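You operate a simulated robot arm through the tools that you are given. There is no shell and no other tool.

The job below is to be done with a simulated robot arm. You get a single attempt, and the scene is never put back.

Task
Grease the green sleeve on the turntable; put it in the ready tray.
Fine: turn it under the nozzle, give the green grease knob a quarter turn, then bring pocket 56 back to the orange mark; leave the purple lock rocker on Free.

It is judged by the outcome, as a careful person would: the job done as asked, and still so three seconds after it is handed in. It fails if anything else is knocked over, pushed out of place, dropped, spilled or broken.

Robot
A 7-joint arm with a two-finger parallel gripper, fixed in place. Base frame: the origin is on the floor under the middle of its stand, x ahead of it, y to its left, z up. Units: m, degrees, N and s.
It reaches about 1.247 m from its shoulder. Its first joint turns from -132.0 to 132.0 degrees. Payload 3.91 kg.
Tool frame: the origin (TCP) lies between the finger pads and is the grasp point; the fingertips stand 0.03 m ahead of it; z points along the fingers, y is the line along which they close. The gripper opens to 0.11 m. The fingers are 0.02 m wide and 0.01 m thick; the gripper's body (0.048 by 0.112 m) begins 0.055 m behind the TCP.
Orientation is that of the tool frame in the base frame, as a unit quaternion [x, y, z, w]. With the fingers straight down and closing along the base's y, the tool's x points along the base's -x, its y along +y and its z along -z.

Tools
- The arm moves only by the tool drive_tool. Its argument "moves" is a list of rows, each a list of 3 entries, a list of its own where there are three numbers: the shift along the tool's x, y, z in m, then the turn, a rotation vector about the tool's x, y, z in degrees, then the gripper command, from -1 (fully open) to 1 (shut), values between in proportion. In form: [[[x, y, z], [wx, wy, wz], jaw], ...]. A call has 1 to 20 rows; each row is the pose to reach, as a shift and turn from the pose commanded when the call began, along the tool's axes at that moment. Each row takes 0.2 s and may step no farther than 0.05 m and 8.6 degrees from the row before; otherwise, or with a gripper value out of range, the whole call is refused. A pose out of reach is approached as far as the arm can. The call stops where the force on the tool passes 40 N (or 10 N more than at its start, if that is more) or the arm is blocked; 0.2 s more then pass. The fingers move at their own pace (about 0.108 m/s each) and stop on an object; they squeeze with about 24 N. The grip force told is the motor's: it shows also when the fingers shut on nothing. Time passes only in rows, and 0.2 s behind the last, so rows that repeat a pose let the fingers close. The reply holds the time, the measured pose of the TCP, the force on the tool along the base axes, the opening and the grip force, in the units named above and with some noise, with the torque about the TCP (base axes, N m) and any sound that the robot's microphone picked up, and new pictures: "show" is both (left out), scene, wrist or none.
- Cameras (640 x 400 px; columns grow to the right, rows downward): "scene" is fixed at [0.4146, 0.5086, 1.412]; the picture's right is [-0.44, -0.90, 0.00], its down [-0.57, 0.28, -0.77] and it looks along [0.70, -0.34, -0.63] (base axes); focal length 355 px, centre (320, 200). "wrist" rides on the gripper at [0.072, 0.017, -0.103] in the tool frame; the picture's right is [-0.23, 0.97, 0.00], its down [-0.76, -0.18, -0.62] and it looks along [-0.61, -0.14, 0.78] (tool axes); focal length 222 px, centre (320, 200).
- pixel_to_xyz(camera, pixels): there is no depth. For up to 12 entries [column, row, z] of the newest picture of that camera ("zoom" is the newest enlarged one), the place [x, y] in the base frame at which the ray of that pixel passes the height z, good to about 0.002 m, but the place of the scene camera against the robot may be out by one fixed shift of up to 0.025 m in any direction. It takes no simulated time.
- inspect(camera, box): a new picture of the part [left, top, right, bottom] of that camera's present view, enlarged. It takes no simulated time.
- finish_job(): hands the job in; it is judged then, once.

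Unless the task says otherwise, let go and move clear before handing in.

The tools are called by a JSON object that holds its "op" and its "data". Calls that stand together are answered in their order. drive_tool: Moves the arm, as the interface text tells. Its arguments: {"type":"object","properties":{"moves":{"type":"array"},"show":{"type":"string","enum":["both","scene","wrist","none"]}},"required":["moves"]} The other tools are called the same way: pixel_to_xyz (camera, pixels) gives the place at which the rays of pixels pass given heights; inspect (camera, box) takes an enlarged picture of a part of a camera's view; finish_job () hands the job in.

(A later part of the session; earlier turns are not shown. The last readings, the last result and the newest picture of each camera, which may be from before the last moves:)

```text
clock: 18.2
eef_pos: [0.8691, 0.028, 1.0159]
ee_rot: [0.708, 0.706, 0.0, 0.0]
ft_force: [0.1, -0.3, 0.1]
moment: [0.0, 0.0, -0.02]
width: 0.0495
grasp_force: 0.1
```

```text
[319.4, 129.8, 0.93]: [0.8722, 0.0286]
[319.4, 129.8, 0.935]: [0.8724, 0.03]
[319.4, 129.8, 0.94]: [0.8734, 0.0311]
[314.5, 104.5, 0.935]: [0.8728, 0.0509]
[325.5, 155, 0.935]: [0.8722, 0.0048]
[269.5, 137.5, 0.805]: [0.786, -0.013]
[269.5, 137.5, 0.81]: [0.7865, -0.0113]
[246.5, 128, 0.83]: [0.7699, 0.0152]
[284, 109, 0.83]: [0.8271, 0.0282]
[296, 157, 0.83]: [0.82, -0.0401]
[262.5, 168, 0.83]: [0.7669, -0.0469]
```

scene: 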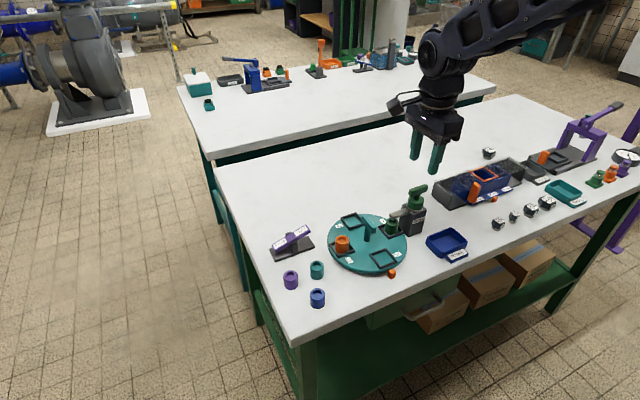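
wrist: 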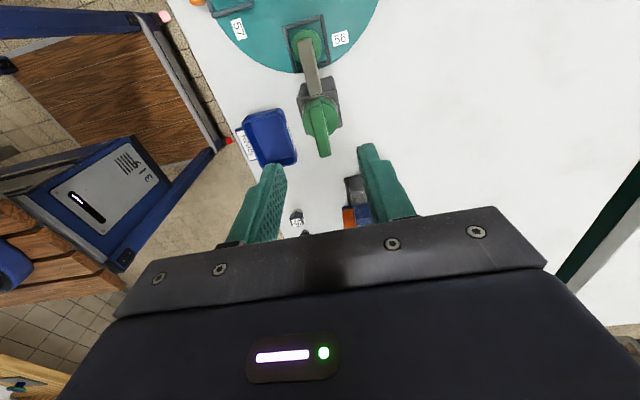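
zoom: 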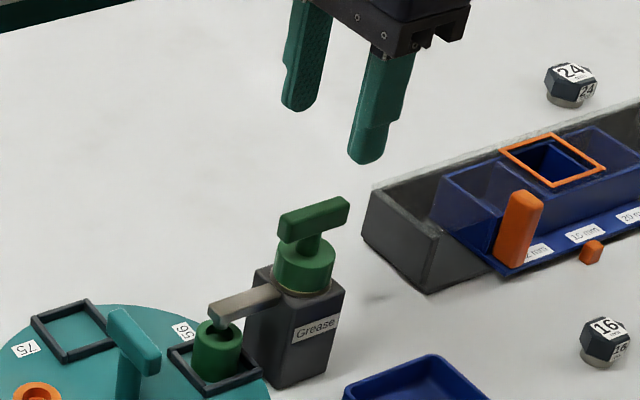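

The knob bar reads about (0.8725, 0.029); this wrist view read the handle about 2 mm high in x, so I'm well centred. I'll descend to z≈0.942 and close on the bar.

{"op": "drive_tool", "data": {"moves": [[[0, 0, 0.03], [0, 0, 0], 0.1], [[0, 0, 0.05], [0, 0, 0], 0.1], [[0, 0, 0.065], [0, 0, 0], 0.1], [[0, 0, 0.074], [0, 0, 0], 0.1], [[0, 0, 0.074], [0, 0, 0], 0.1], [[0, 0, 0.074], [0, 0, 0], 0.5], [[0, 0, 0.074], [0, 0, 0], 0.75], [[0, 0, 0.074], [0, 0, 0], 1], [[0, 0, 0.074], [0, 0, 0], 1]]}}

{"op": "inspect", "data": {"camera": "scene", "box": [340, 130, 500, 240]}}

```text
clock: 20.2
eef_pos: [0.8695, 0.0267, 0.9412]
ee_rot: [0.707, 0.708, 0.0, 0.001]
ft_force: [-12.7, -0.2, 0.6]
moment: [0.11, 0.27, -0.09]
width: 0.0135
grasp_force: 45.4
```

scene: 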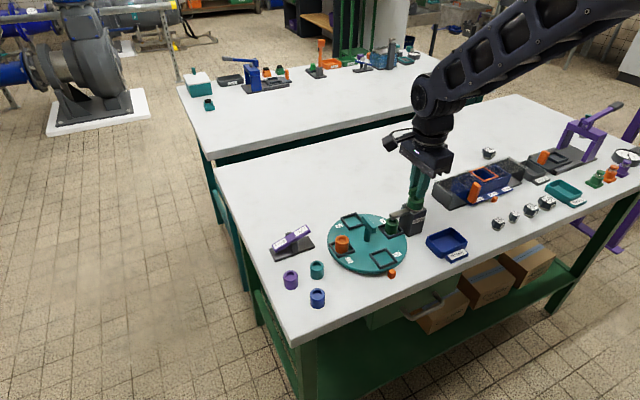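
wrist: 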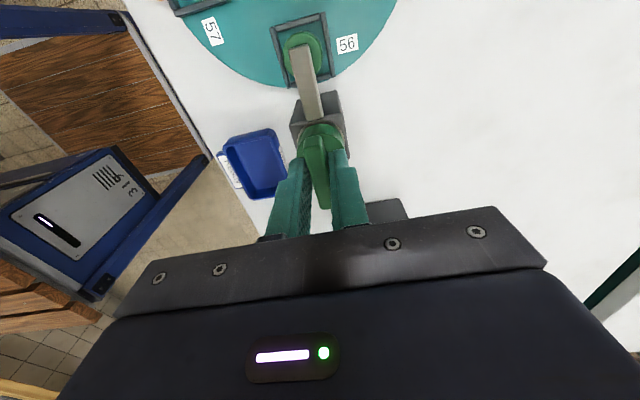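

```text
3.64 times, centred on (420, 185) of scene
```

zoom: 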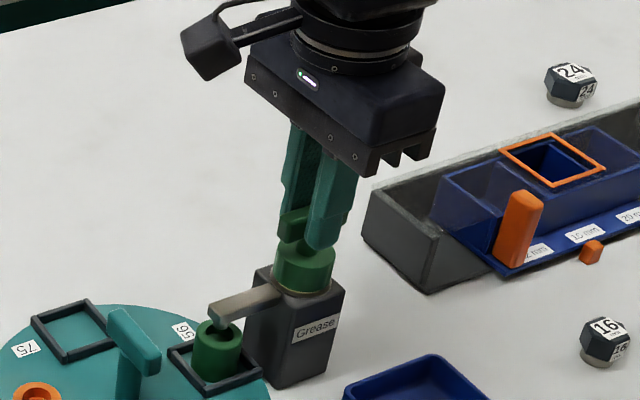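

The knob bar is gripped (width 0.0135). I'll ease the small side load and test a few degrees counter-clockwise to feel the knob's direction.

{"op": "drive_tool", "data": {"moves": [[[0, -0.0005, 0], [0, 0, -2], 1], [[0, -0.0005, 0], [0, 0, -5], 1], [[0, -0.0005, 0], [0, 0, -8], 1], [[0, -0.0005, 0], [0, 0, -8], 1]]}}

{"op": "inspect", "data": {"camera": "wrist", "box": [240, 0, 400, 220]}}

```text
clock: 21.2
eef_pos: [0.8684, 0.0285, 0.9407]
ee_rot: [0.656, 0.755, 0.001, 0.0]
ft_force: [-2.3, -1.7, -4.9]
moment: [-0.01, 0.32, -0.94]
width: 0.0144
grasp_force: 45.1
```

scene: 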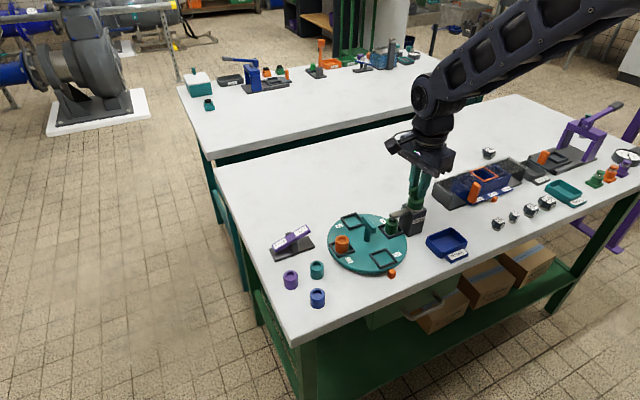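
wrist: 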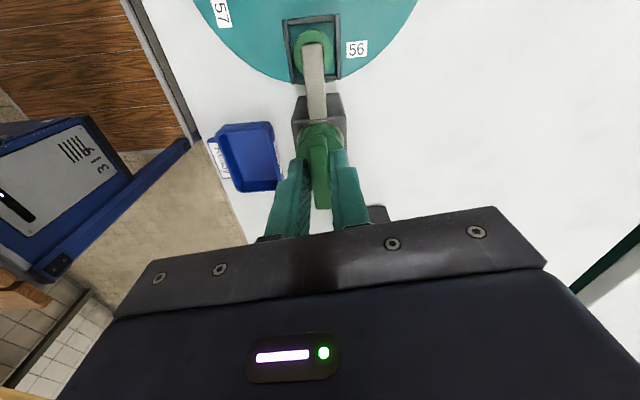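

```text
1.82 times, centred on (320, 110) of wrist
```

zoom: 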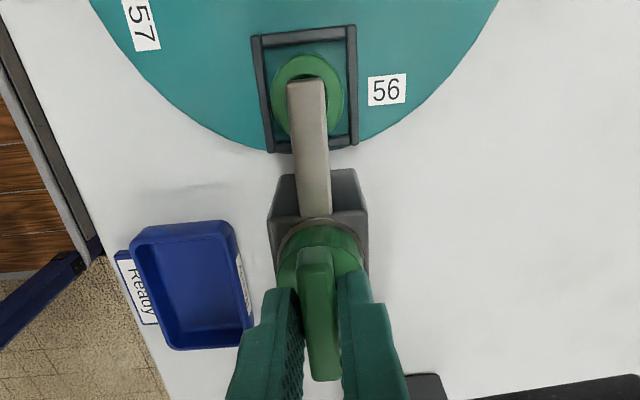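

Turning counter-clockwise met −0.94 N·m and spread the pads slightly, so the knob is at its stop that way. I'll go back and test clockwise.

{"op": "drive_tool", "data": {"moves": [[[0, 0, 0], [0, 0, 4], 1], [[0, 0, 0], [0, 0, 8], 1], [[0, 0, 0], [0, 0, 12], 1], [[0, 0, 0], [0, 0, 16], 1], [[0, 0, 0], [0, 0, 16], 1]]}}

{"op": "inspect", "data": {"camera": "wrist", "box": [240, 0, 400, 220]}}

```text
clock: 22.4
eef_pos: [0.87, 0.0279, 0.9425]
ee_rot: [0.756, 0.655, 0.0, 0.001]
ft_force: [16.9, -15.7, -4.6]
moment: [-0.99, -0.18, 0.05]
width: 0.0136
grasp_force: 45.3
```

scene: 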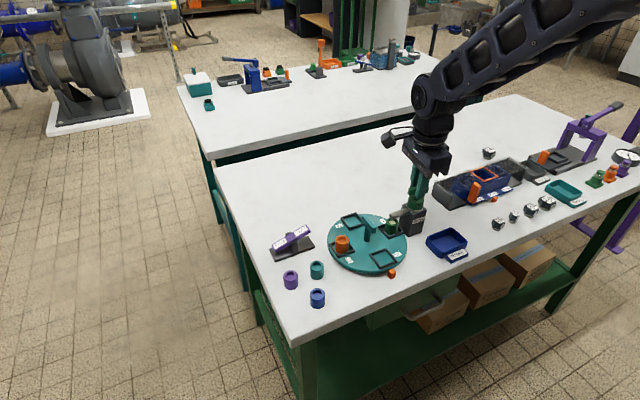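
wrist: 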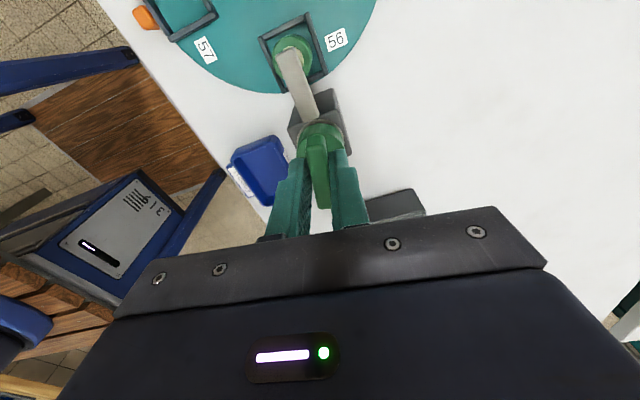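

```text
1.82 times, centred on (320, 110) of wrist
```

zoom: 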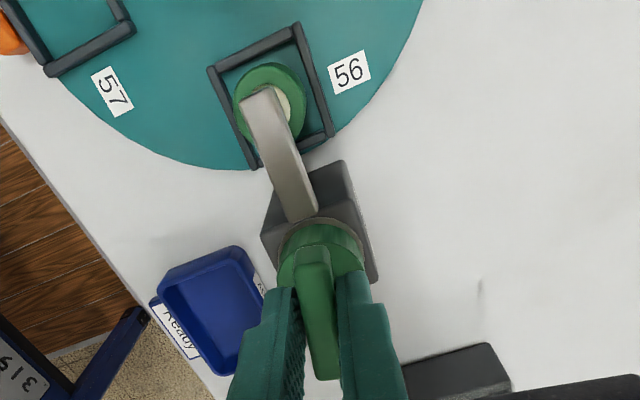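

Clockwise turns freely (0.05 N·m) and pale grease is showing in the sleeve's bore at (290,100) in the zoom. I'll correct the ~0.7 mm offset that makes the side forces and continue toward a full quarter turn.

{"op": "drive_tool", "data": {"moves": [[[-0.0006, 0.0008, 0], [0, 0, 3], 1], [[-0.0006, 0.0008, 0], [0, 0, 8], 1], [[-0.0006, 0.0008, 0], [0, 0, 13], 1], [[-0.0006, 0.0008, 0], [0, 0, 18], 1], [[-0.0006, 0.0008, 0], [0, 0, 22], 1], [[-0.0006, 0.0008, 0], [0, 0, 22], 1]], "show": "wrist"}}

```text
clock: 23.8
eef_pos: [0.8711, 0.0273, 0.9415]
ee_rot: [0.866, 0.5, 0.0, 0.0]
ft_force: [18.6, -14.5, -8.5]
moment: [-0.34, -0.44, 0.05]
width: 0.0138
grasp_force: 45.5
```

wrist: 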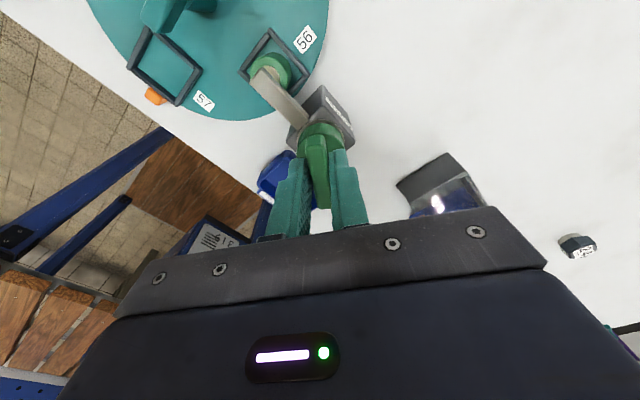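

The knob is 30° round with almost no twist resistance. I'll correct the offset a little further in +x and carry on.

{"op": "drive_tool", "data": {"moves": [[[-0.0002, 0.0005, 0], [0, 0, 3], 1], [[-0.0002, 0.001, 0], [0, 0, 8], 1], [[-0.0002, 0.001, 0], [0, 0, 13], 1], [[-0.0002, 0.001, 0], [0, 0, 18], 1], [[-0.0002, 0.001, 0], [0, 0, 23], 1], [[-0.0002, 0.001, 0], [0, 0, 28], 1], [[-0.0002, 0.001, 0], [0, 0, 28], 1]], "show": "wrist"}}

```text
clock: 25.5
eef_pos: [0.8725, 0.0272, 0.9421]
ee_rot: [0.962, 0.274, 0.001, 0.001]
ft_force: [12.2, -2.6, -13.0]
moment: [0.41, -0.68, 0.02]
width: 0.0135
grasp_force: 44.5
stopped in row 7: the force on the tool passed its limit at 40 N (the readings are from after the stop); the commanded pose is now the measured one
```

wrist: 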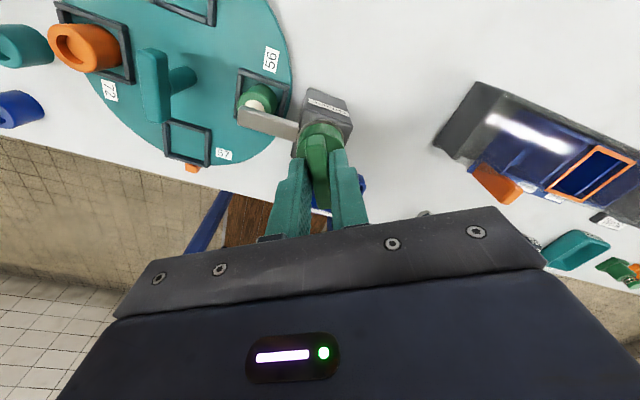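

A side-force spike stopped the turn at 58°, and it has since dropped to 12 N with the bar still square in the pads. I'll nudge toward +x and slightly down, then go on more slowly.

{"op": "drive_tool", "data": {"moves": [[[0.0004, 0.0003, 0.0004], [0, 0, 0], 1], [[0.0004, 0.0003, 0.0004], [0, 0, 3], 1], [[0.0004, 0.0003, 0.0004], [0, 0, 6], 1], [[0.0004, 0.0003, 0.0004], [0, 0, 9], 1], [[0.0004, 0.0003, 0.0004], [0, 0, 12], 1], [[0.0004, 0.0003, 0.0004], [0, 0, 12], 1]], "show": "none"}}

```text
clock: 26.9
eef_pos: [0.8715, 0.026, 0.9413]
ee_rot: [0.985, 0.172, 0.001, 0.0]
ft_force: [11.3, -4.7, -7.5]
moment: [0.03, -0.3, 0.04]
width: 0.0138
grasp_force: 44.9
```

The knob is at 70° with small forces. I'll finish the last 20° in small steps.

{"op": "drive_tool", "data": {"moves": [[[0.0003, 0.0002, 0], [0, 0, 4], 1], [[0.0003, 0.0002, 0], [0, 0, 8], 1], [[0.0003, 0.0002, 0], [0, 0, 12], 1], [[0.0003, 0.0002, 0], [0, 0, 16], 1], [[0.0003, 0.0002, 0], [0, 0, 20], 1], [[0.0003, 0.0002, 0], [0, 0, 20], 1]]}}

{"op": "inspect", "data": {"camera": "scene", "box": [320, 150, 480, 260]}}

{"op": "inspect", "data": {"camera": "wrist", "box": [200, 50, 400, 210]}}

```text
clock: 28.3
eef_pos: [0.8718, 0.0243, 0.9411]
ee_rot: [1.0, -0.002, 0.002, 0.001]
ft_force: [13.9, -18.5, -2.3]
moment: [-0.46, -0.28, 0.02]
width: 0.0136
grasp_force: 45.0
```

scene: 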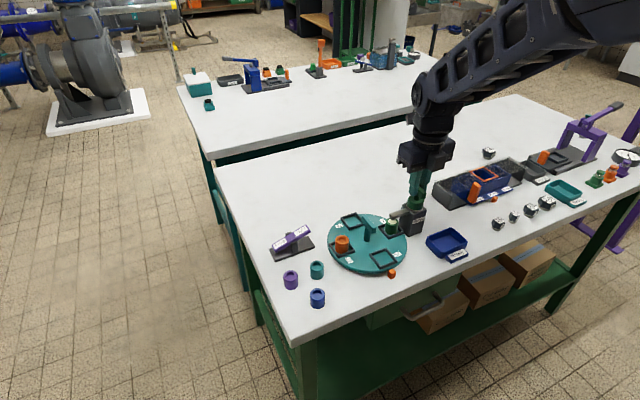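
wrist: 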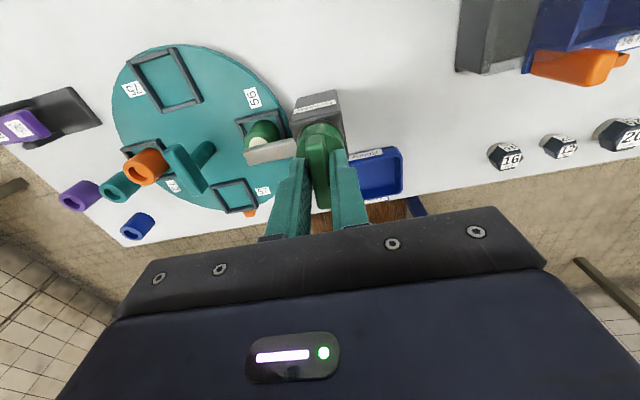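

```text
3.64 times, centred on (400, 205) of scene
```

zoom: 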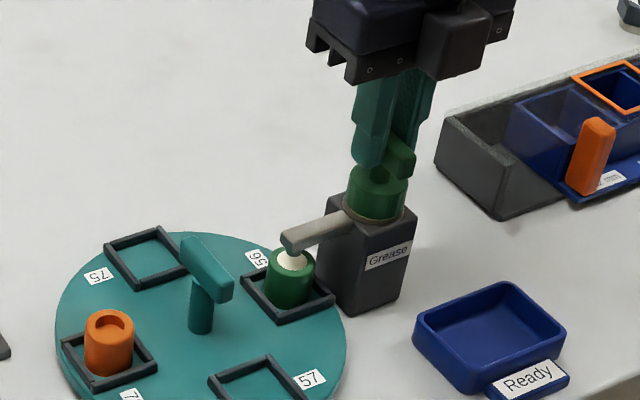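

```text
2.50 times, centred on (300, 130) of wrist
```

zoom: 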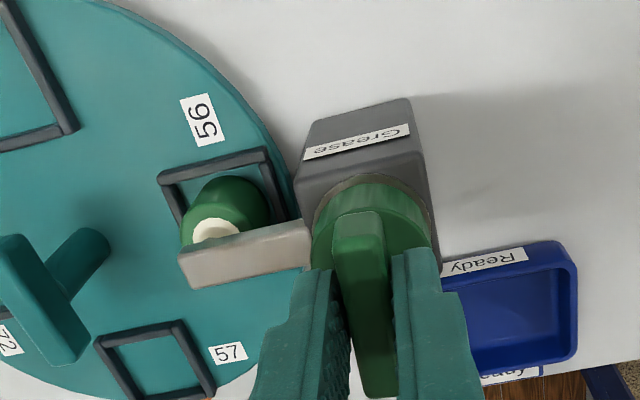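

The gripper is at a half-turn orientation, the knob bar now lies along x (a full 90° clockwise), and cream-coloured grease fills the sleeve's top (215,230 in the zoom). I'll relieve the side load, open, and rise off the knob.

{"op": "drive_tool", "data": {"moves": [[[0.0006, 0.0008, 0], [0, 0, 0], 1], [[0.0006, 0.0008, 0], [0, 0, 0], 0.7], [[0.0006, 0.0008, 0], [0, 0, 0], 0.4], [[0.0006, 0.0008, 0], [0, 0, 0], 0.15], [[0.0006, 0.0008, 0], [0, 0, 0], 0.1], [[0.0006, 0.0008, -0.03], [0, 0, 0], 0.1], [[0.0006, 0.0008, -0.06], [0, 0, 0], 0.1], [[0.0006, 0.0008, -0.09], [0, 0, 0], 0.1], [[0.0006, 0.0008, -0.09], [0, 0, 0], 0.1]]}}

{"op": "inspect", "data": {"camera": "scene", "box": [320, 150, 480, 260]}}

{"op": "inspect", "data": {"camera": "wrist", "box": [160, 30, 400, 180]}}

```text
clock: 30.3
eef_pos: [0.8724, 0.0218, 1.0319]
ee_rot: [1.0, 0.0, 0.002, 0.0]
ft_force: [-0.4, 0.4, 0.7]
moment: [-0.01, -0.03, 0.0]
width: 0.0495
grasp_force: 0.0
```

scene: 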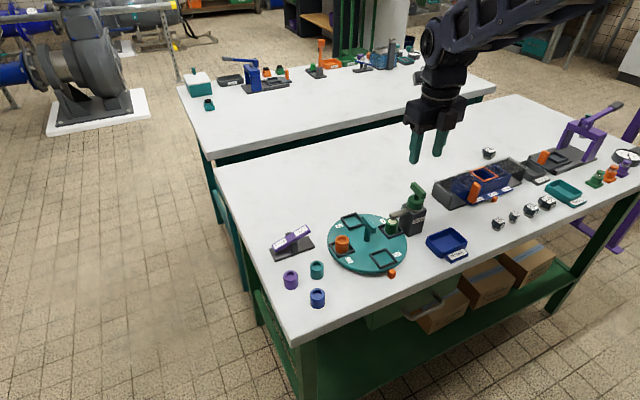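
wrist: 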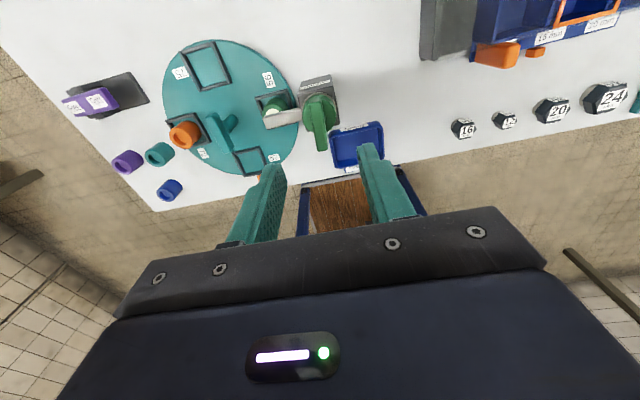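

```text
3.64 times, centred on (400, 205) of scene
```

zoom: 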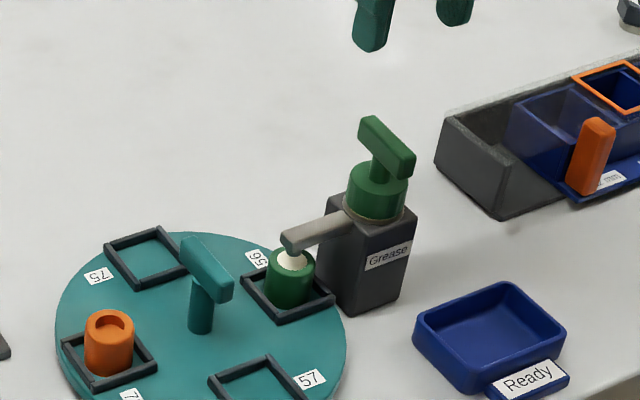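

```text
2.67 times, centred on (280, 105) of wrist
```

zoom: 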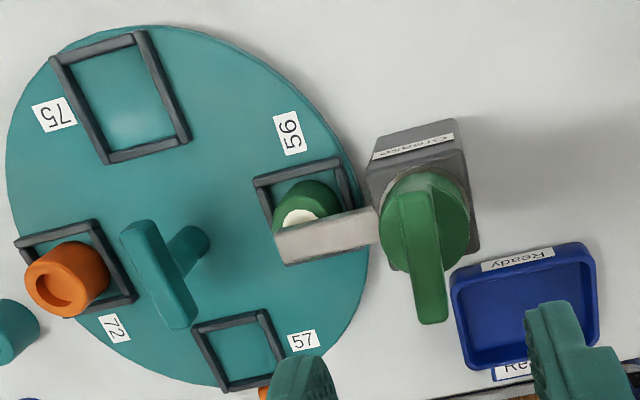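

The knob now sits a quarter turn clockwise, and the greased sleeve is in pocket 56 undisturbed. I'll unwind the wrist by 180° while moving back over the turntable handle, first half now.

{"op": "drive_tool", "data": {"moves": [[[0, -0.006, 0], [0, 0, -8.18], 0.1], [[0, -0.012, 0], [0, 0, -16.36], 0.1], [[0, -0.018, 0], [0, 0, -24.55], 0.1], [[0, -0.024, 0], [0, 0, -32.73], 0.1], [[0, -0.03, 0], [0, 0, -40.91], 0.1], [[0, -0.036, 0], [0, 0, -49.09], 0.1], [[0, -0.042, 0], [0, 0, -57.27], 0.1], [[-0.001, -0.048, 0], [0, 0, -65.45], 0.1], [[-0.002, -0.054, 0], [0, 0, -73.64], 0.1], [[-0.0029, -0.06, 0], [0, 0, -81.82], 0.1], [[-0.0029, -0.064, 0], [0, 0, -90], 0.1]], "show": "none"}}

```text
clock: 32.7
eef_pos: [0.8687, 0.0917, 1.0304]
ee_rot: [0.706, 0.708, 0.0, 0.002]
ft_force: [-0.1, -0.5, 0.4]
moment: [0.0, -0.03, 0.0]
width: 0.0495
grasp_force: 0.1
```

{"op": "drive_tool", "data": {"moves": [[[0, 0, 0], [0, 0, 0], 0.1], [[0, 0, 0], [0, 0, 0], 0.1]], "show": "none"}}

```text
clock: 33.3
eef_pos: [0.869, 0.089, 1.0322]
ee_rot: [0.707, 0.707, 0.001, 0.002]
ft_force: [1.2, 0.6, -0.5]
moment: [-0.03, 0.0, -0.04]
width: 0.0493
grasp_force: 0.3
```

The reading settles near (0.869, 0.089), so I'll add the other half: +0.061 in y with the remaining 90° unwinding.

{"op": "drive_tool", "data": {"moves": [[[0.006, 0, 0], [0, 0, -8.18], 0.1], [[0.012, 0, 0], [0, 0, -16.36], 0.1], [[0.018, 0, 0], [0, 0, -24.55], 0.1], [[0.024, 0, 0], [0, 0, -32.73], 0.1], [[0.03, 0, 0], [0, 0, -40.91], 0.1], [[0.036, 0, 0], [0, 0, -49.09], 0.1], [[0.042, 0, 0], [0, 0, -57.27], 0.1], [[0.048, 0, 0], [0, 0, -65.45], 0.1], [[0.054, 0.0, 0], [0, 0, -73.64], 0.1], [[0.06, 0.0, 0], [0, 0, -81.82], 0.1], [[0.061, 0.0, 0], [0, 0, -90], 0.1], [[0.061, 0.0, 0], [0, 0, -90], 0.1]]}}

{"op": "inspect", "data": {"camera": "wrist", "box": [200, 40, 440, 190]}}

```text
clock: 35.9
eef_pos: [0.8712, 0.1498, 1.0319]
ee_rot: [0.0, 1.0, 0.001, 0.002]
ft_force: [-0.5, -0.1, 0.2]
moment: [0.01, 0.0, -0.01]
width: 0.0495
grasp_force: 0.1
```

scene: 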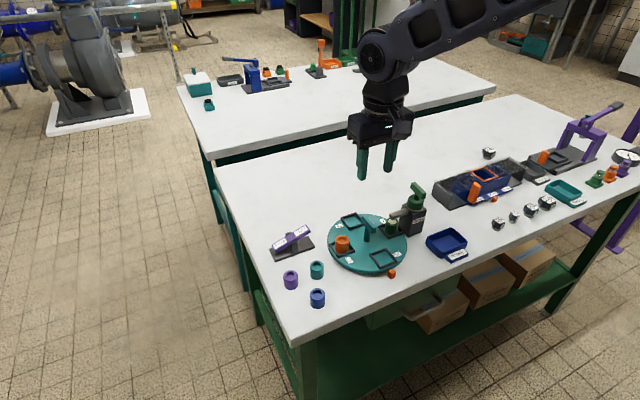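
wrist: 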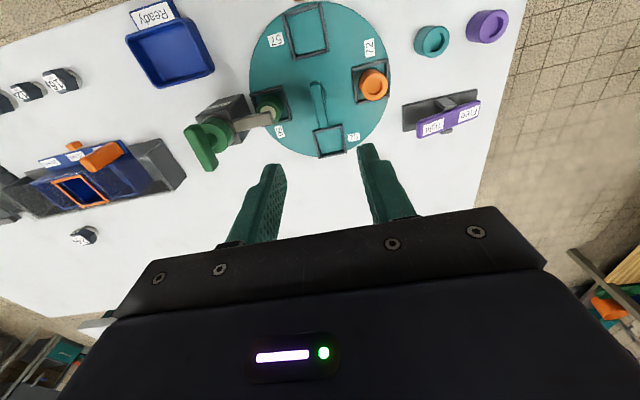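

```text
2.67 times, centred on (320, 115) of wrist
```

zoom: 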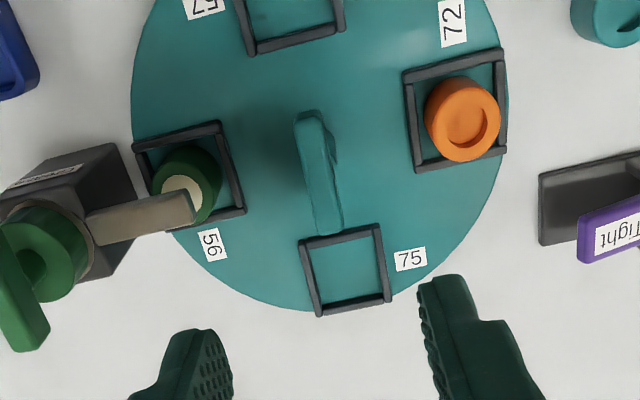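

{"op": "pixel_to_xyz", "data": {"camera": "wrist", "pixels": [[319.6, 103.7, 0.87], [319.6, 103.7, 0.875], [315.2, 82.8, 0.873], [324, 126.5, 0.873], [266.5, 103, 0.827], [376, 80, 0.827]]}}

{"op": "drive_tool", "data": {"moves": [[[0, 0, 0.03], [0, 0, 0], 0.1], [[0, 0, 0.06], [0, 0, 0], 0.1], [[0, 0, 0.06], [0, 0, 0], 0.1]], "show": "none"}}

```text
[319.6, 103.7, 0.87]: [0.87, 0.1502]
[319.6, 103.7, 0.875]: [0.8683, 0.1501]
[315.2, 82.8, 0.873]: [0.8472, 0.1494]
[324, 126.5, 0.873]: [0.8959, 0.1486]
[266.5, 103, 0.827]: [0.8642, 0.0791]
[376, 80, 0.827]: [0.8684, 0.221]
```

```text
clock: 36.7
eef_pos: [0.8697, 0.1499, 0.9704]
ee_rot: [0.001, 1.0, 0.0, 0.001]
ft_force: [0.5, 0.2, 0.0]
moment: [0.01, 0.02, -0.02]
width: 0.0495
grasp_force: 0.0
```

The handle bar is centred at (0.869, 0.150) directly under the TCP. I'll descend to z≈0.867 and close on it.

{"op": "drive_tool", "data": {"moves": [[[0, 0, 0.035], [0, 0, 0], 0.1], [[0, 0, 0.065], [0, 0, 0], 0.1], [[0, 0, 0.085], [0, 0, 0], 0.1], [[0, 0, 0.103], [0, 0, 0], 0.1], [[0, 0, 0.103], [0, 0, 0], 0.1], [[0, 0, 0.103], [0, 0, 0], 0.5], [[0, 0, 0.103], [0, 0, 0], 0.75], [[0, 0, 0.103], [0, 0, 0], 1], [[0, 0, 0.103], [0, 0, 0], 1]]}}

{"op": "inspect", "data": {"camera": "scene", "box": [300, 180, 460, 280]}}

```text
clock: 38.7
eef_pos: [0.8687, 0.1498, 0.8673]
ee_rot: [0.001, 1.0, 0.0, 0.001]
ft_force: [-1.9, -16.8, 0.1]
moment: [0.26, 0.0, 0.0]
width: 0.0157
grasp_force: 45.1
```

scene: 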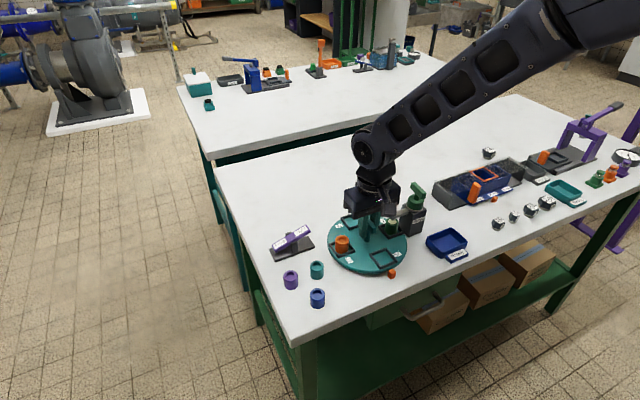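
wrist: 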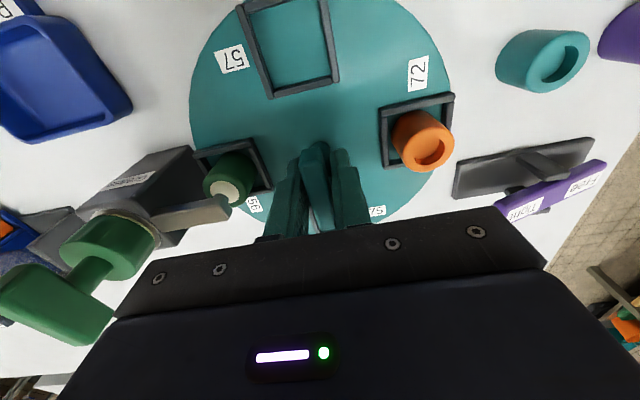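

```text
4.00 times, centred on (380, 230) of scene
```

zoom: 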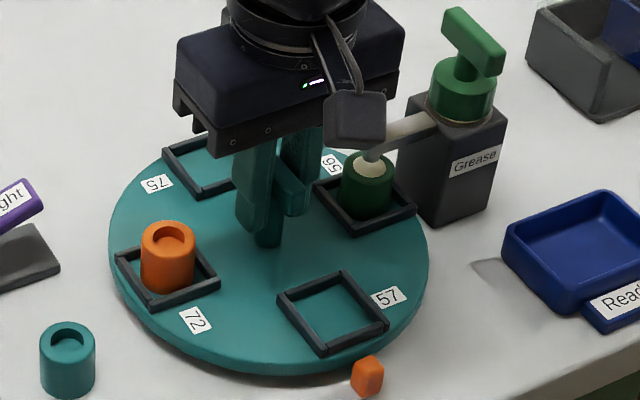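

The bar is gripped again (width 0.0157). I'll relieve the −17 N y-load and turn clockwise (+tool z) in small steps, checking halfway.

{"op": "drive_tool", "data": {"moves": [[[0, -0.0006, 0], [0, 0, 0], 1], [[0, -0.0006, 0], [0, 0, 4], 1], [[0, -0.0006, 0], [0, 0, 9], 1], [[0, -0.0006, 0], [0, 0, 14], 1], [[0, -0.0006, 0], [0, 0, 19], 1], [[0, -0.0006, 0], [0, 0, 24], 1], [[0, -0.0006, 0], [0, 0, 29], 1], [[0, -0.0006, 0], [0, 0, 29], 1]], "show": "scene"}}

```text
clock: 40.5
eef_pos: [0.8714, 0.1504, 0.8686]
ee_rot: [0.252, 0.968, 0.0, 0.002]
ft_force: [-11.3, -7.1, -26.7]
moment: [0.49, 0.08, 0.01]
width: 0.0154
grasp_force: 44.7
```

scene: 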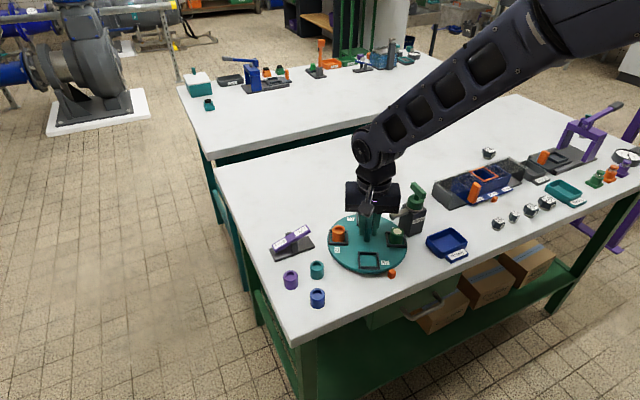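

The table is at 29° and turning cleanly, but a −27 N vertical load has built up. I'll lower about 1 mm and keep turning.

{"op": "drive_tool", "data": {"moves": [[[0.0003, -0.0005, 0.001], [0, 0, 0], 1], [[0.0003, -0.0005, 0.0012], [0, 0, 5], 1], [[0.0003, -0.0005, 0.0012], [0, 0, 10], 1], [[0.0003, -0.0005, 0.0012], [0, 0, 15], 1], [[0.0003, -0.0005, 0.0012], [0, 0, 20], 1], [[0.0003, -0.0005, 0.0012], [0, 0, 25], 1], [[0.0003, -0.0005, 0.0012], [0, 0, 30], 1], [[0.0003, -0.0005, 0.0012], [0, 0, 30], 1]], "show": "none"}}

```text
clock: 42.3
eef_pos: [0.8693, 0.1502, 0.8685]
ee_rot: [0.493, 0.87, 0.001, 0.002]
ft_force: [-15.4, -3.2, -2.6]
moment: [-0.75, 0.82, 0.01]
width: 0.0155
grasp_force: 45.2
```

At 59° with modest forces. I'll ease −0.6 mm in x and finish the last 31°.

{"op": "drive_tool", "data": {"moves": [[[0.0003, -0.0005, 0], [0, 0, 0], 1], [[0.0003, -0.0005, 0], [0, 0, 5], 1], [[0.0003, -0.0005, 0], [0, 0, 10], 1], [[0.0003, -0.0005, 0], [0, 0, 15], 1], [[0.0003, -0.0005, 0], [0, 0, 20], 1], [[0.0003, -0.0005, 0], [0, 0, 25], 1], [[0.0003, -0.0005, 0], [0, 0, 29], 1], [[0.0003, -0.0005, 0], [0, 0, 31], 1], [[0.0003, -0.0005, 0], [0, 0, 31], 1]]}}

{"op": "inspect", "data": {"camera": "wrist", "box": [160, 0, 480, 200]}}

{"op": "inspect", "data": {"camera": "scene", "box": [300, 180, 460, 280]}}

```text
clock: 44.3
eef_pos: [0.8692, 0.1496, 0.8681]
ee_rot: [0.708, 0.707, 0.002, 0.002]
ft_force: [29.0, 12.0, 0.6]
moment: [-0.16, 0.17, 0.02]
width: 0.0157
grasp_force: 45.2
```

scene: 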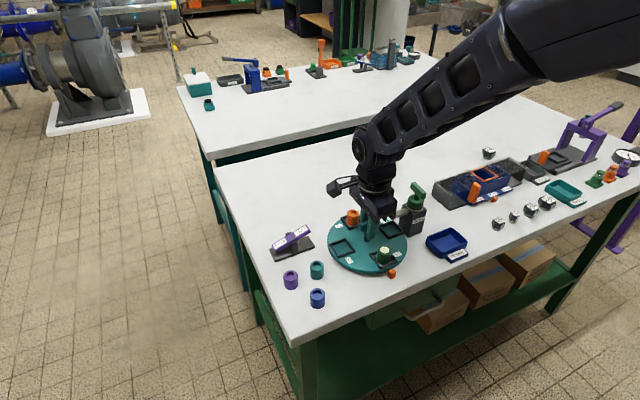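
wrist: 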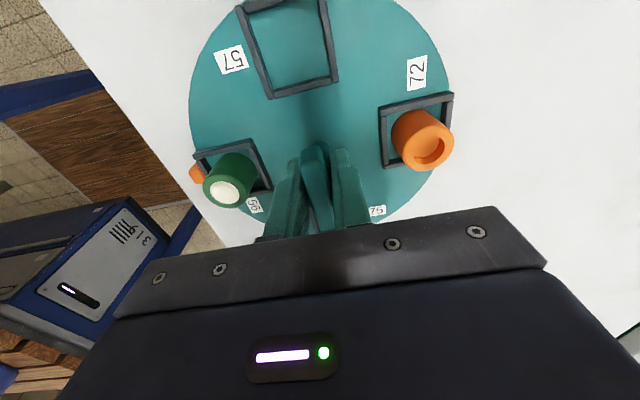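

```text
2.00 times, centred on (320, 100) of wrist
```

zoom: 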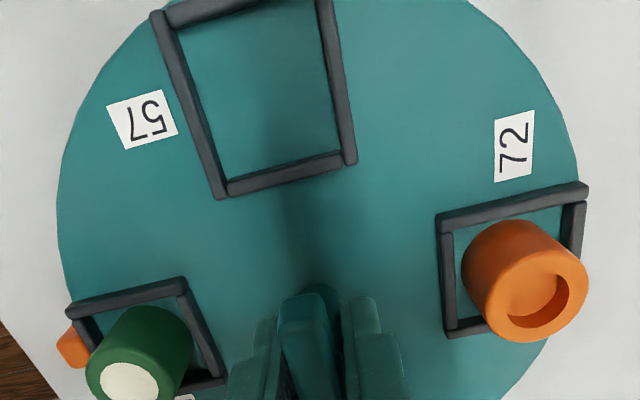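

```text
4.00 times, centred on (380, 230) of scene
```

zoom: 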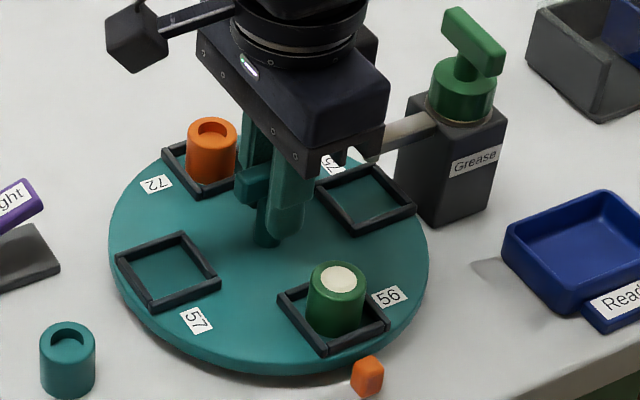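

Pocket 56 is back at the orange mark: its label is at the original pixel (397,254), and 57's is at (349,260). I'll relieve the +29 N side load, open gently, and rise.

{"op": "drive_tool", "data": {"moves": [[[0.0003, 0.0006, 0], [0, 0, 0], 1], [[0.0005, 0.0012, 0], [0, 0, 0], 1], [[0.0005, 0.0012, 0], [0, 0, 0], 0.7], [[0.0005, 0.0012, 0], [0, 0, 0], 0.4], [[0.0005, 0.0012, 0], [0, 0, 0], 0.2], [[0.0005, 0.0012, 0], [0, 0, 0], 0.1], [[0.0005, 0.0012, -0.03], [0, 0, 0], 0.1], [[0.0005, 0.0012, -0.06], [0, 0, 0], 0.1], [[0.0005, 0.0012, -0.1], [0, 0, 0], 0.1], [[0.0005, 0.0012, -0.14], [0, 0, 0], 0.1], [[0.0005, 0.0012, -0.14], [0, 0, 0], 0.1]]}}

{"op": "inspect", "data": {"camera": "wrist", "box": [200, 0, 440, 150]}}

{"op": "inspect", "data": {"camera": "scene", "box": [260, 180, 480, 300]}}

```text
clock: 46.7
eef_pos: [0.8696, 0.1513, 1.007]
ee_rot: [0.707, 0.707, 0.0, 0.002]
ft_force: [0.4, 0.3, 0.1]
moment: [0.01, -0.01, -0.04]
width: 0.0494
grasp_force: 0.0
```

scene: 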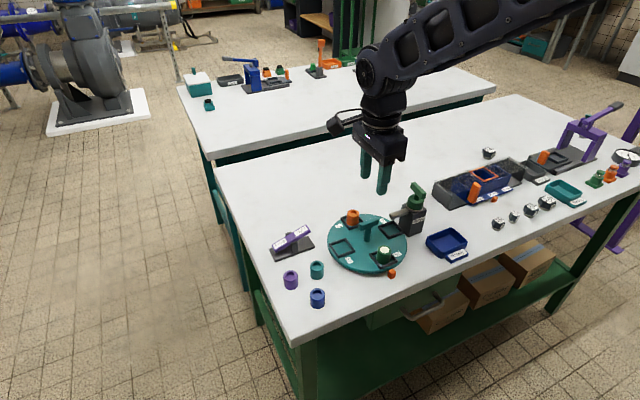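
wrist: 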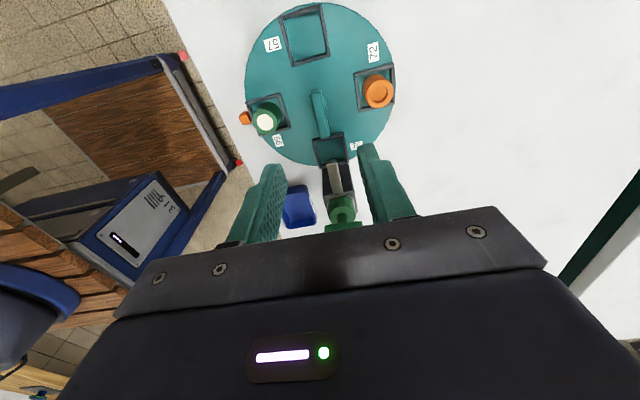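

```text
2.67 times, centred on (320, 75) of wrist
```

zoom: 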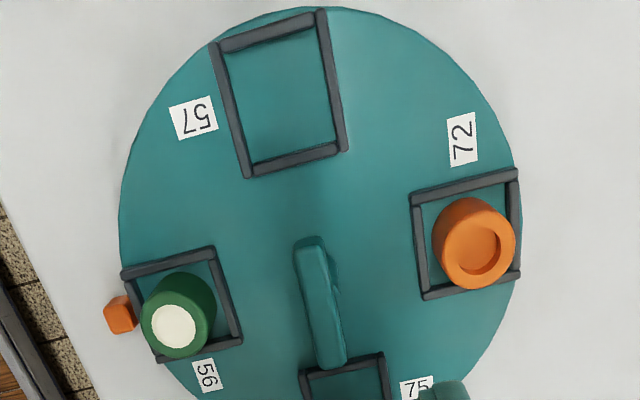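

```text
2.91 times, centred on (370, 240) of scene
```

zoom: 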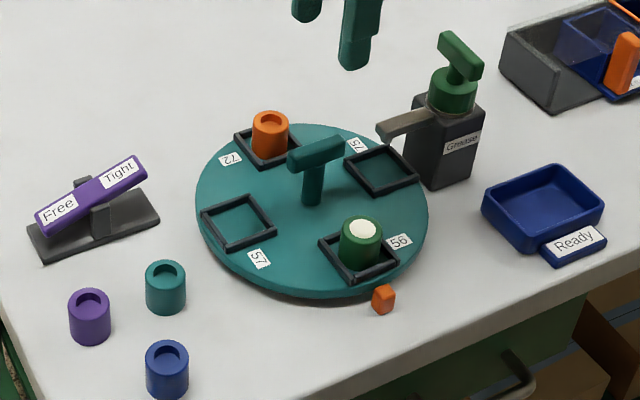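

Pocket 56 is back at the mark, the rocker is unchanged with "Free" down, and the sleeve shows white grease on top (173,326). I'll measure the sleeve and the tray now.

{"op": "pixel_to_xyz", "data": {"camera": "wrist", "pixels": [[264.9, 122.2, 0.855], [264.9, 122.2, 0.86], [264.9, 122.2, 0.865], [268.2, 114.2, 0.827], [245.4, 118, 0.81]]}}

{"op": "inspect", "data": {"camera": "wrist", "box": [240, 85, 304, 140]}}

{"op": "inspect", "data": {"camera": "scene", "box": [410, 215, 490, 270]}}

{"op": "inspect", "data": {"camera": "scene", "box": [360, 235, 420, 285]}}

```text
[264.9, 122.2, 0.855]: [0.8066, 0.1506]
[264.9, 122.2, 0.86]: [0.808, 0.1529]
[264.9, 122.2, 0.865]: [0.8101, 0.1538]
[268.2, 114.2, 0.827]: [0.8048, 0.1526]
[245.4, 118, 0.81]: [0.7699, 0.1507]
```

```text
7.27 times, centred on (272, 112) of wrist
```

zoom: 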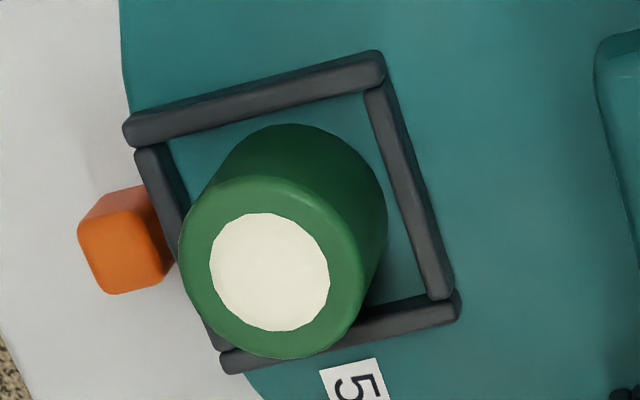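

```text
7.27 times, centred on (450, 242) of scene
```

zoom: 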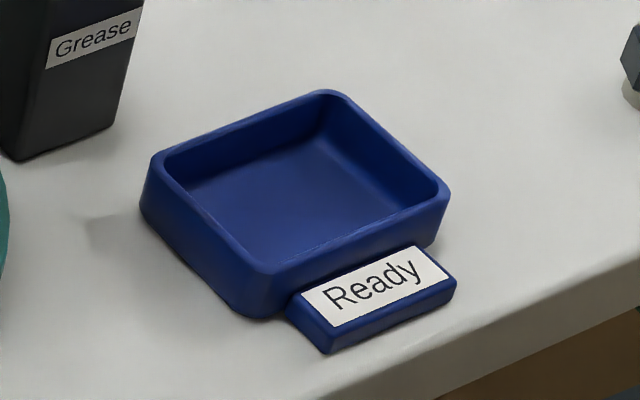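

```text
8.00 times, centred on (390, 260) of scene
```

zoom: 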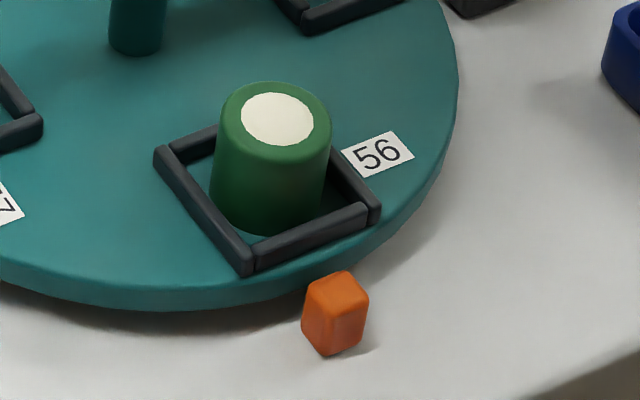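

The sleeve is about 30 mm across with its top near z≈0.86, and it stands in pocket 56 around (0.805, 0.150). I'll return the wrist to its neutral angle (fingers closing along y) while moving over the sleeve at z≈1.0.

{"op": "drive_tool", "data": {"moves": [[[0, -0.006, 0], [0, 0, -8.18], 0.1], [[0, -0.012, 0], [0, 0, -16.36], 0.1], [[0, -0.018, 0], [0, 0, -24.55], 0.1], [[0, -0.024, 0], [0, 0, -32.73], 0.1], [[0, -0.03, 0], [0, 0, -40.91], 0.1], [[0, -0.036, 0], [0, 0, -49.09], 0.1], [[0, -0.042, 0], [0, 0, -57.27], 0.1], [[0, -0.048, 0], [0, 0, -65.45], 0.1], [[0, -0.054, 0], [0, 0, -73.64], 0.1], [[0, -0.06, 0], [0, 0, -81.82], 0.1], [[-0.001, -0.0645, 0], [0, 0, -90], 0.1], [[-0.001, -0.0645, 0], [0, 0, -90], 0.1]]}}

{"op": "inspect", "data": {"camera": "wrist", "box": [250, 60, 390, 150]}}

{"op": "inspect", "data": {"camera": "wrist", "box": [60, 50, 260, 175]}}

```text
clock: 49.3
eef_pos: [0.8043, 0.1492, 1.0087]
ee_rot: [0.001, 1.0, 0.0, 0.002]
ft_force: [0.2, -0.2, -0.1]
moment: [0.03, 0.03, 0.01]
width: 0.0495
grasp_force: 0.0
```

scene: 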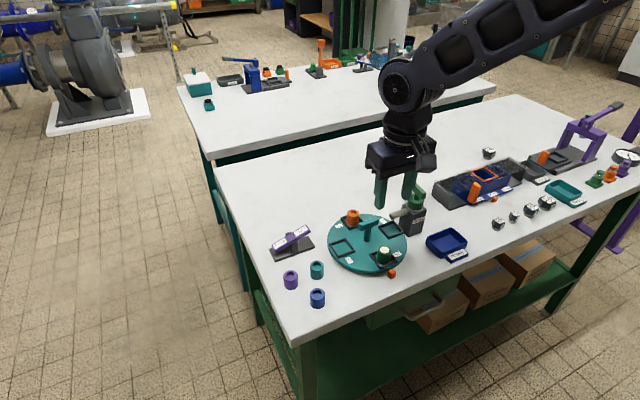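
wrist: 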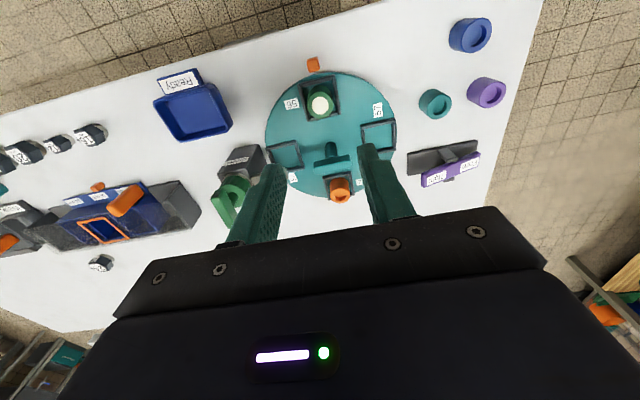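

```text
4.44 times, centred on (320, 105) of wrist
```

zoom: 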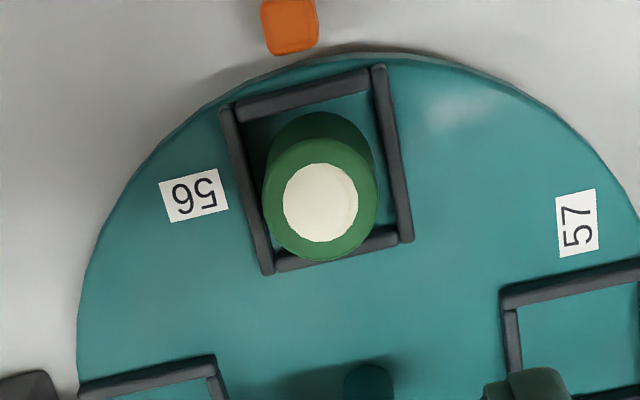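

```text
3.20 times, centred on (160, 112) of wrist
```

zoom: 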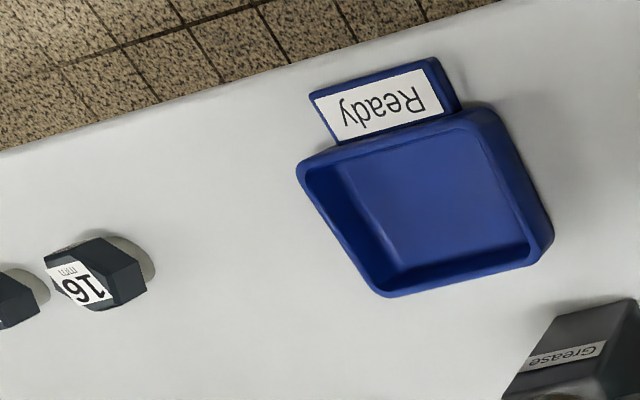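

{"op": "pixel_to_xyz", "data": {"camera": "wrist", "pixels": [[320, 104.6, 0.855], [320, 104.6, 0.86], [320, 104.6, 0.865], [320.2, 98.7, 0.827], [153.8, 101.1, 0.825], [211.6, 84.5, 0.825], [231.9, 126.1, 0.825], [178.8, 141.7, 0.825], [183, 133, 0.805], [224.5, 124, 0.805]]}}

```text
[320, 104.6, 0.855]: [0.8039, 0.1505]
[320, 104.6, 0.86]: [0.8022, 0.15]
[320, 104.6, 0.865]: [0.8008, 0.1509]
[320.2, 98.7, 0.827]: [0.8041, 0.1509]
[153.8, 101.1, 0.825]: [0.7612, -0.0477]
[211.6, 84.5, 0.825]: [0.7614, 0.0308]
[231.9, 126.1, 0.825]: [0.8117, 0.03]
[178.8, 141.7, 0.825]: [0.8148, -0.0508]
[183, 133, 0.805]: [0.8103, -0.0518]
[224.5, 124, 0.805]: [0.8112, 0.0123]
```

The sleeve's centre reads (0.804, 0.150), directly beneath the TCP, and the Ready tray centres near (0.788, −0.012). I'll descend to z≈0.866 (tips above the pocket rails) and close on the sleeve.

{"op": "drive_tool", "data": {"moves": [[[0, 0, 0.04], [0, 0, 0], 0.1], [[0, 0, 0.08], [0, 0, 0], 0.1], [[0, 0, 0.11], [0, 0, 0], 0.1], [[0, 0, 0.13], [0, 0, 0], 0.1], [[0, 0, 0.1427], [0, 0, 0], 0.1], [[0, 0, 0.1427], [0, 0, 0], 0.1]]}}

{"op": "inspect", "data": {"camera": "wrist", "box": [240, 80, 400, 230]}}

{"op": "inspect", "data": {"camera": "scene", "box": [320, 190, 480, 290]}}

```text
clock: 50.7
eef_pos: [0.8065, 0.148, 0.8625]
ee_rot: [0.001, 1.0, 0.0, 0.001]
ft_force: [-0.1, 0.4, -0.5]
moment: [0.05, 0.02, -0.01]
width: 0.0493
grasp_force: 0.1
```

scene: 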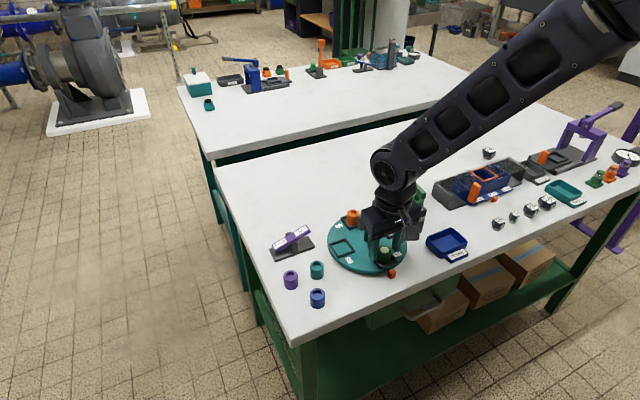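
wrist: 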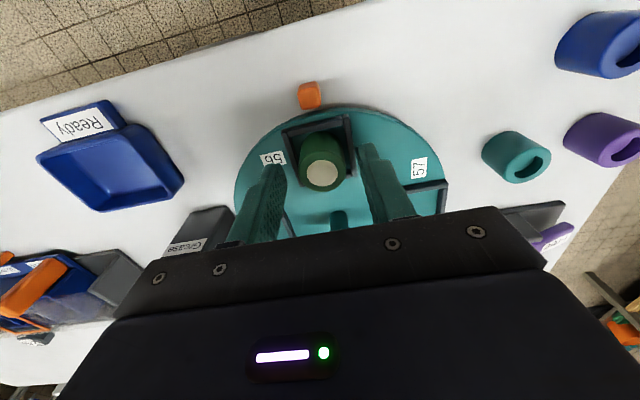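

```text
2.67 times, centred on (320, 155) of wrist
```

zoom: 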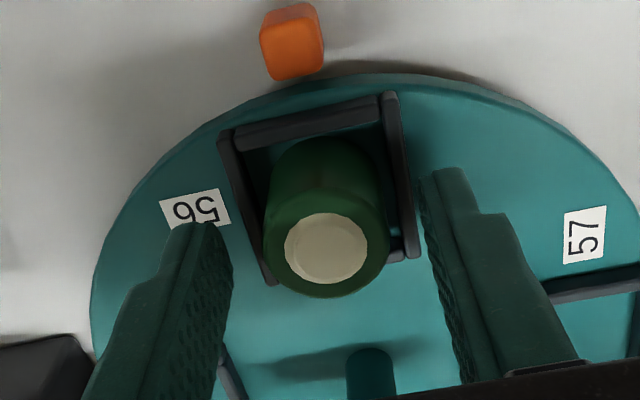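

```text
4.00 times, centred on (400, 240) of scene
```

zoom: 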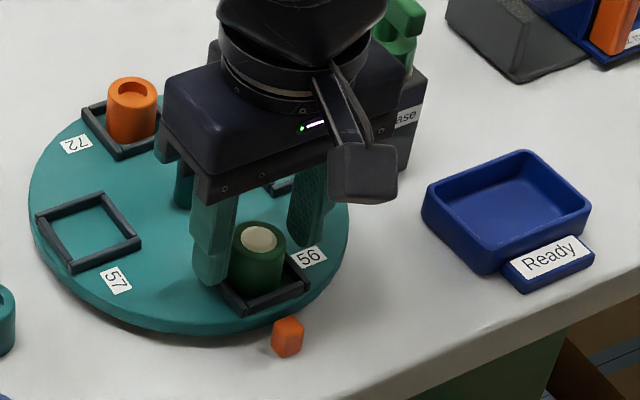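

The fingers straddle the sleeve evenly (sleeve 263–390 between pads at 230 and 430 in the zoom). I'll close the grip.

{"op": "drive_tool", "data": {"moves": [[[0, 0, 0], [0, 0, 0], 0.3], [[0, 0, 0], [0, 0, 0], 0.5], [[0, 0, 0], [0, 0, 0], 1], [[0, 0, 0], [0, 0, 0], 1], [[0, 0, 0], [0, 0, 0], 1]]}}

{"op": "inspect", "data": {"camera": "wrist", "box": [240, 80, 400, 230]}}

```text
clock: 51.9
eef_pos: [0.8058, 0.1482, 0.8631]
ee_rot: [0.0, 1.0, 0.0, 0.002]
ft_force: [-1.0, -0.1, -0.1]
moment: [0.0, -0.07, -0.02]
width: 0.0287
grasp_force: 23.5
```

scene: 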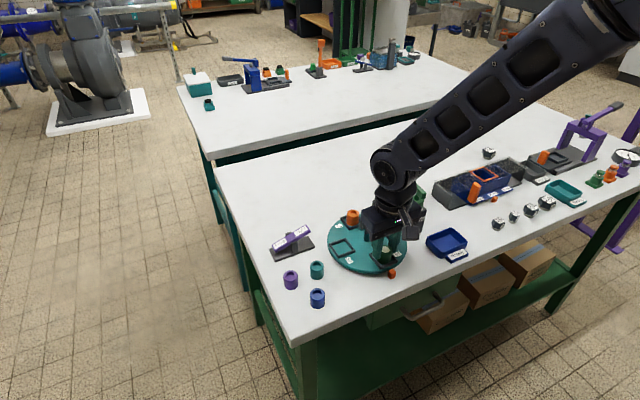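
wrist: 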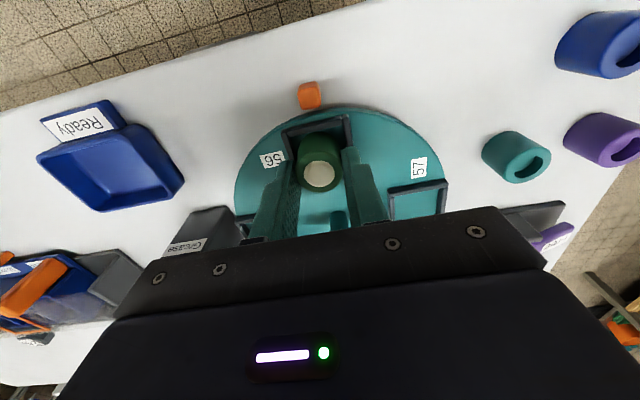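

```text
2.67 times, centred on (320, 155) of wrist
```

zoom: 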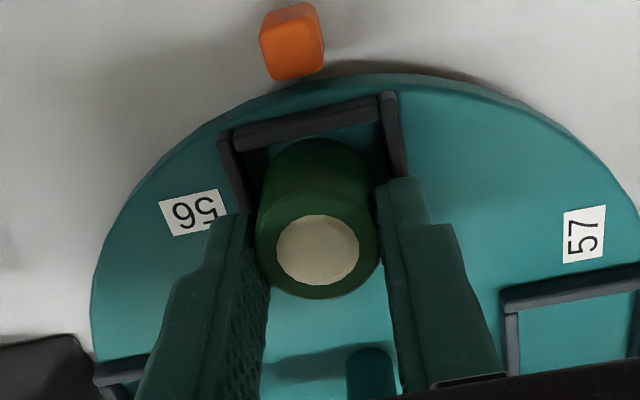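

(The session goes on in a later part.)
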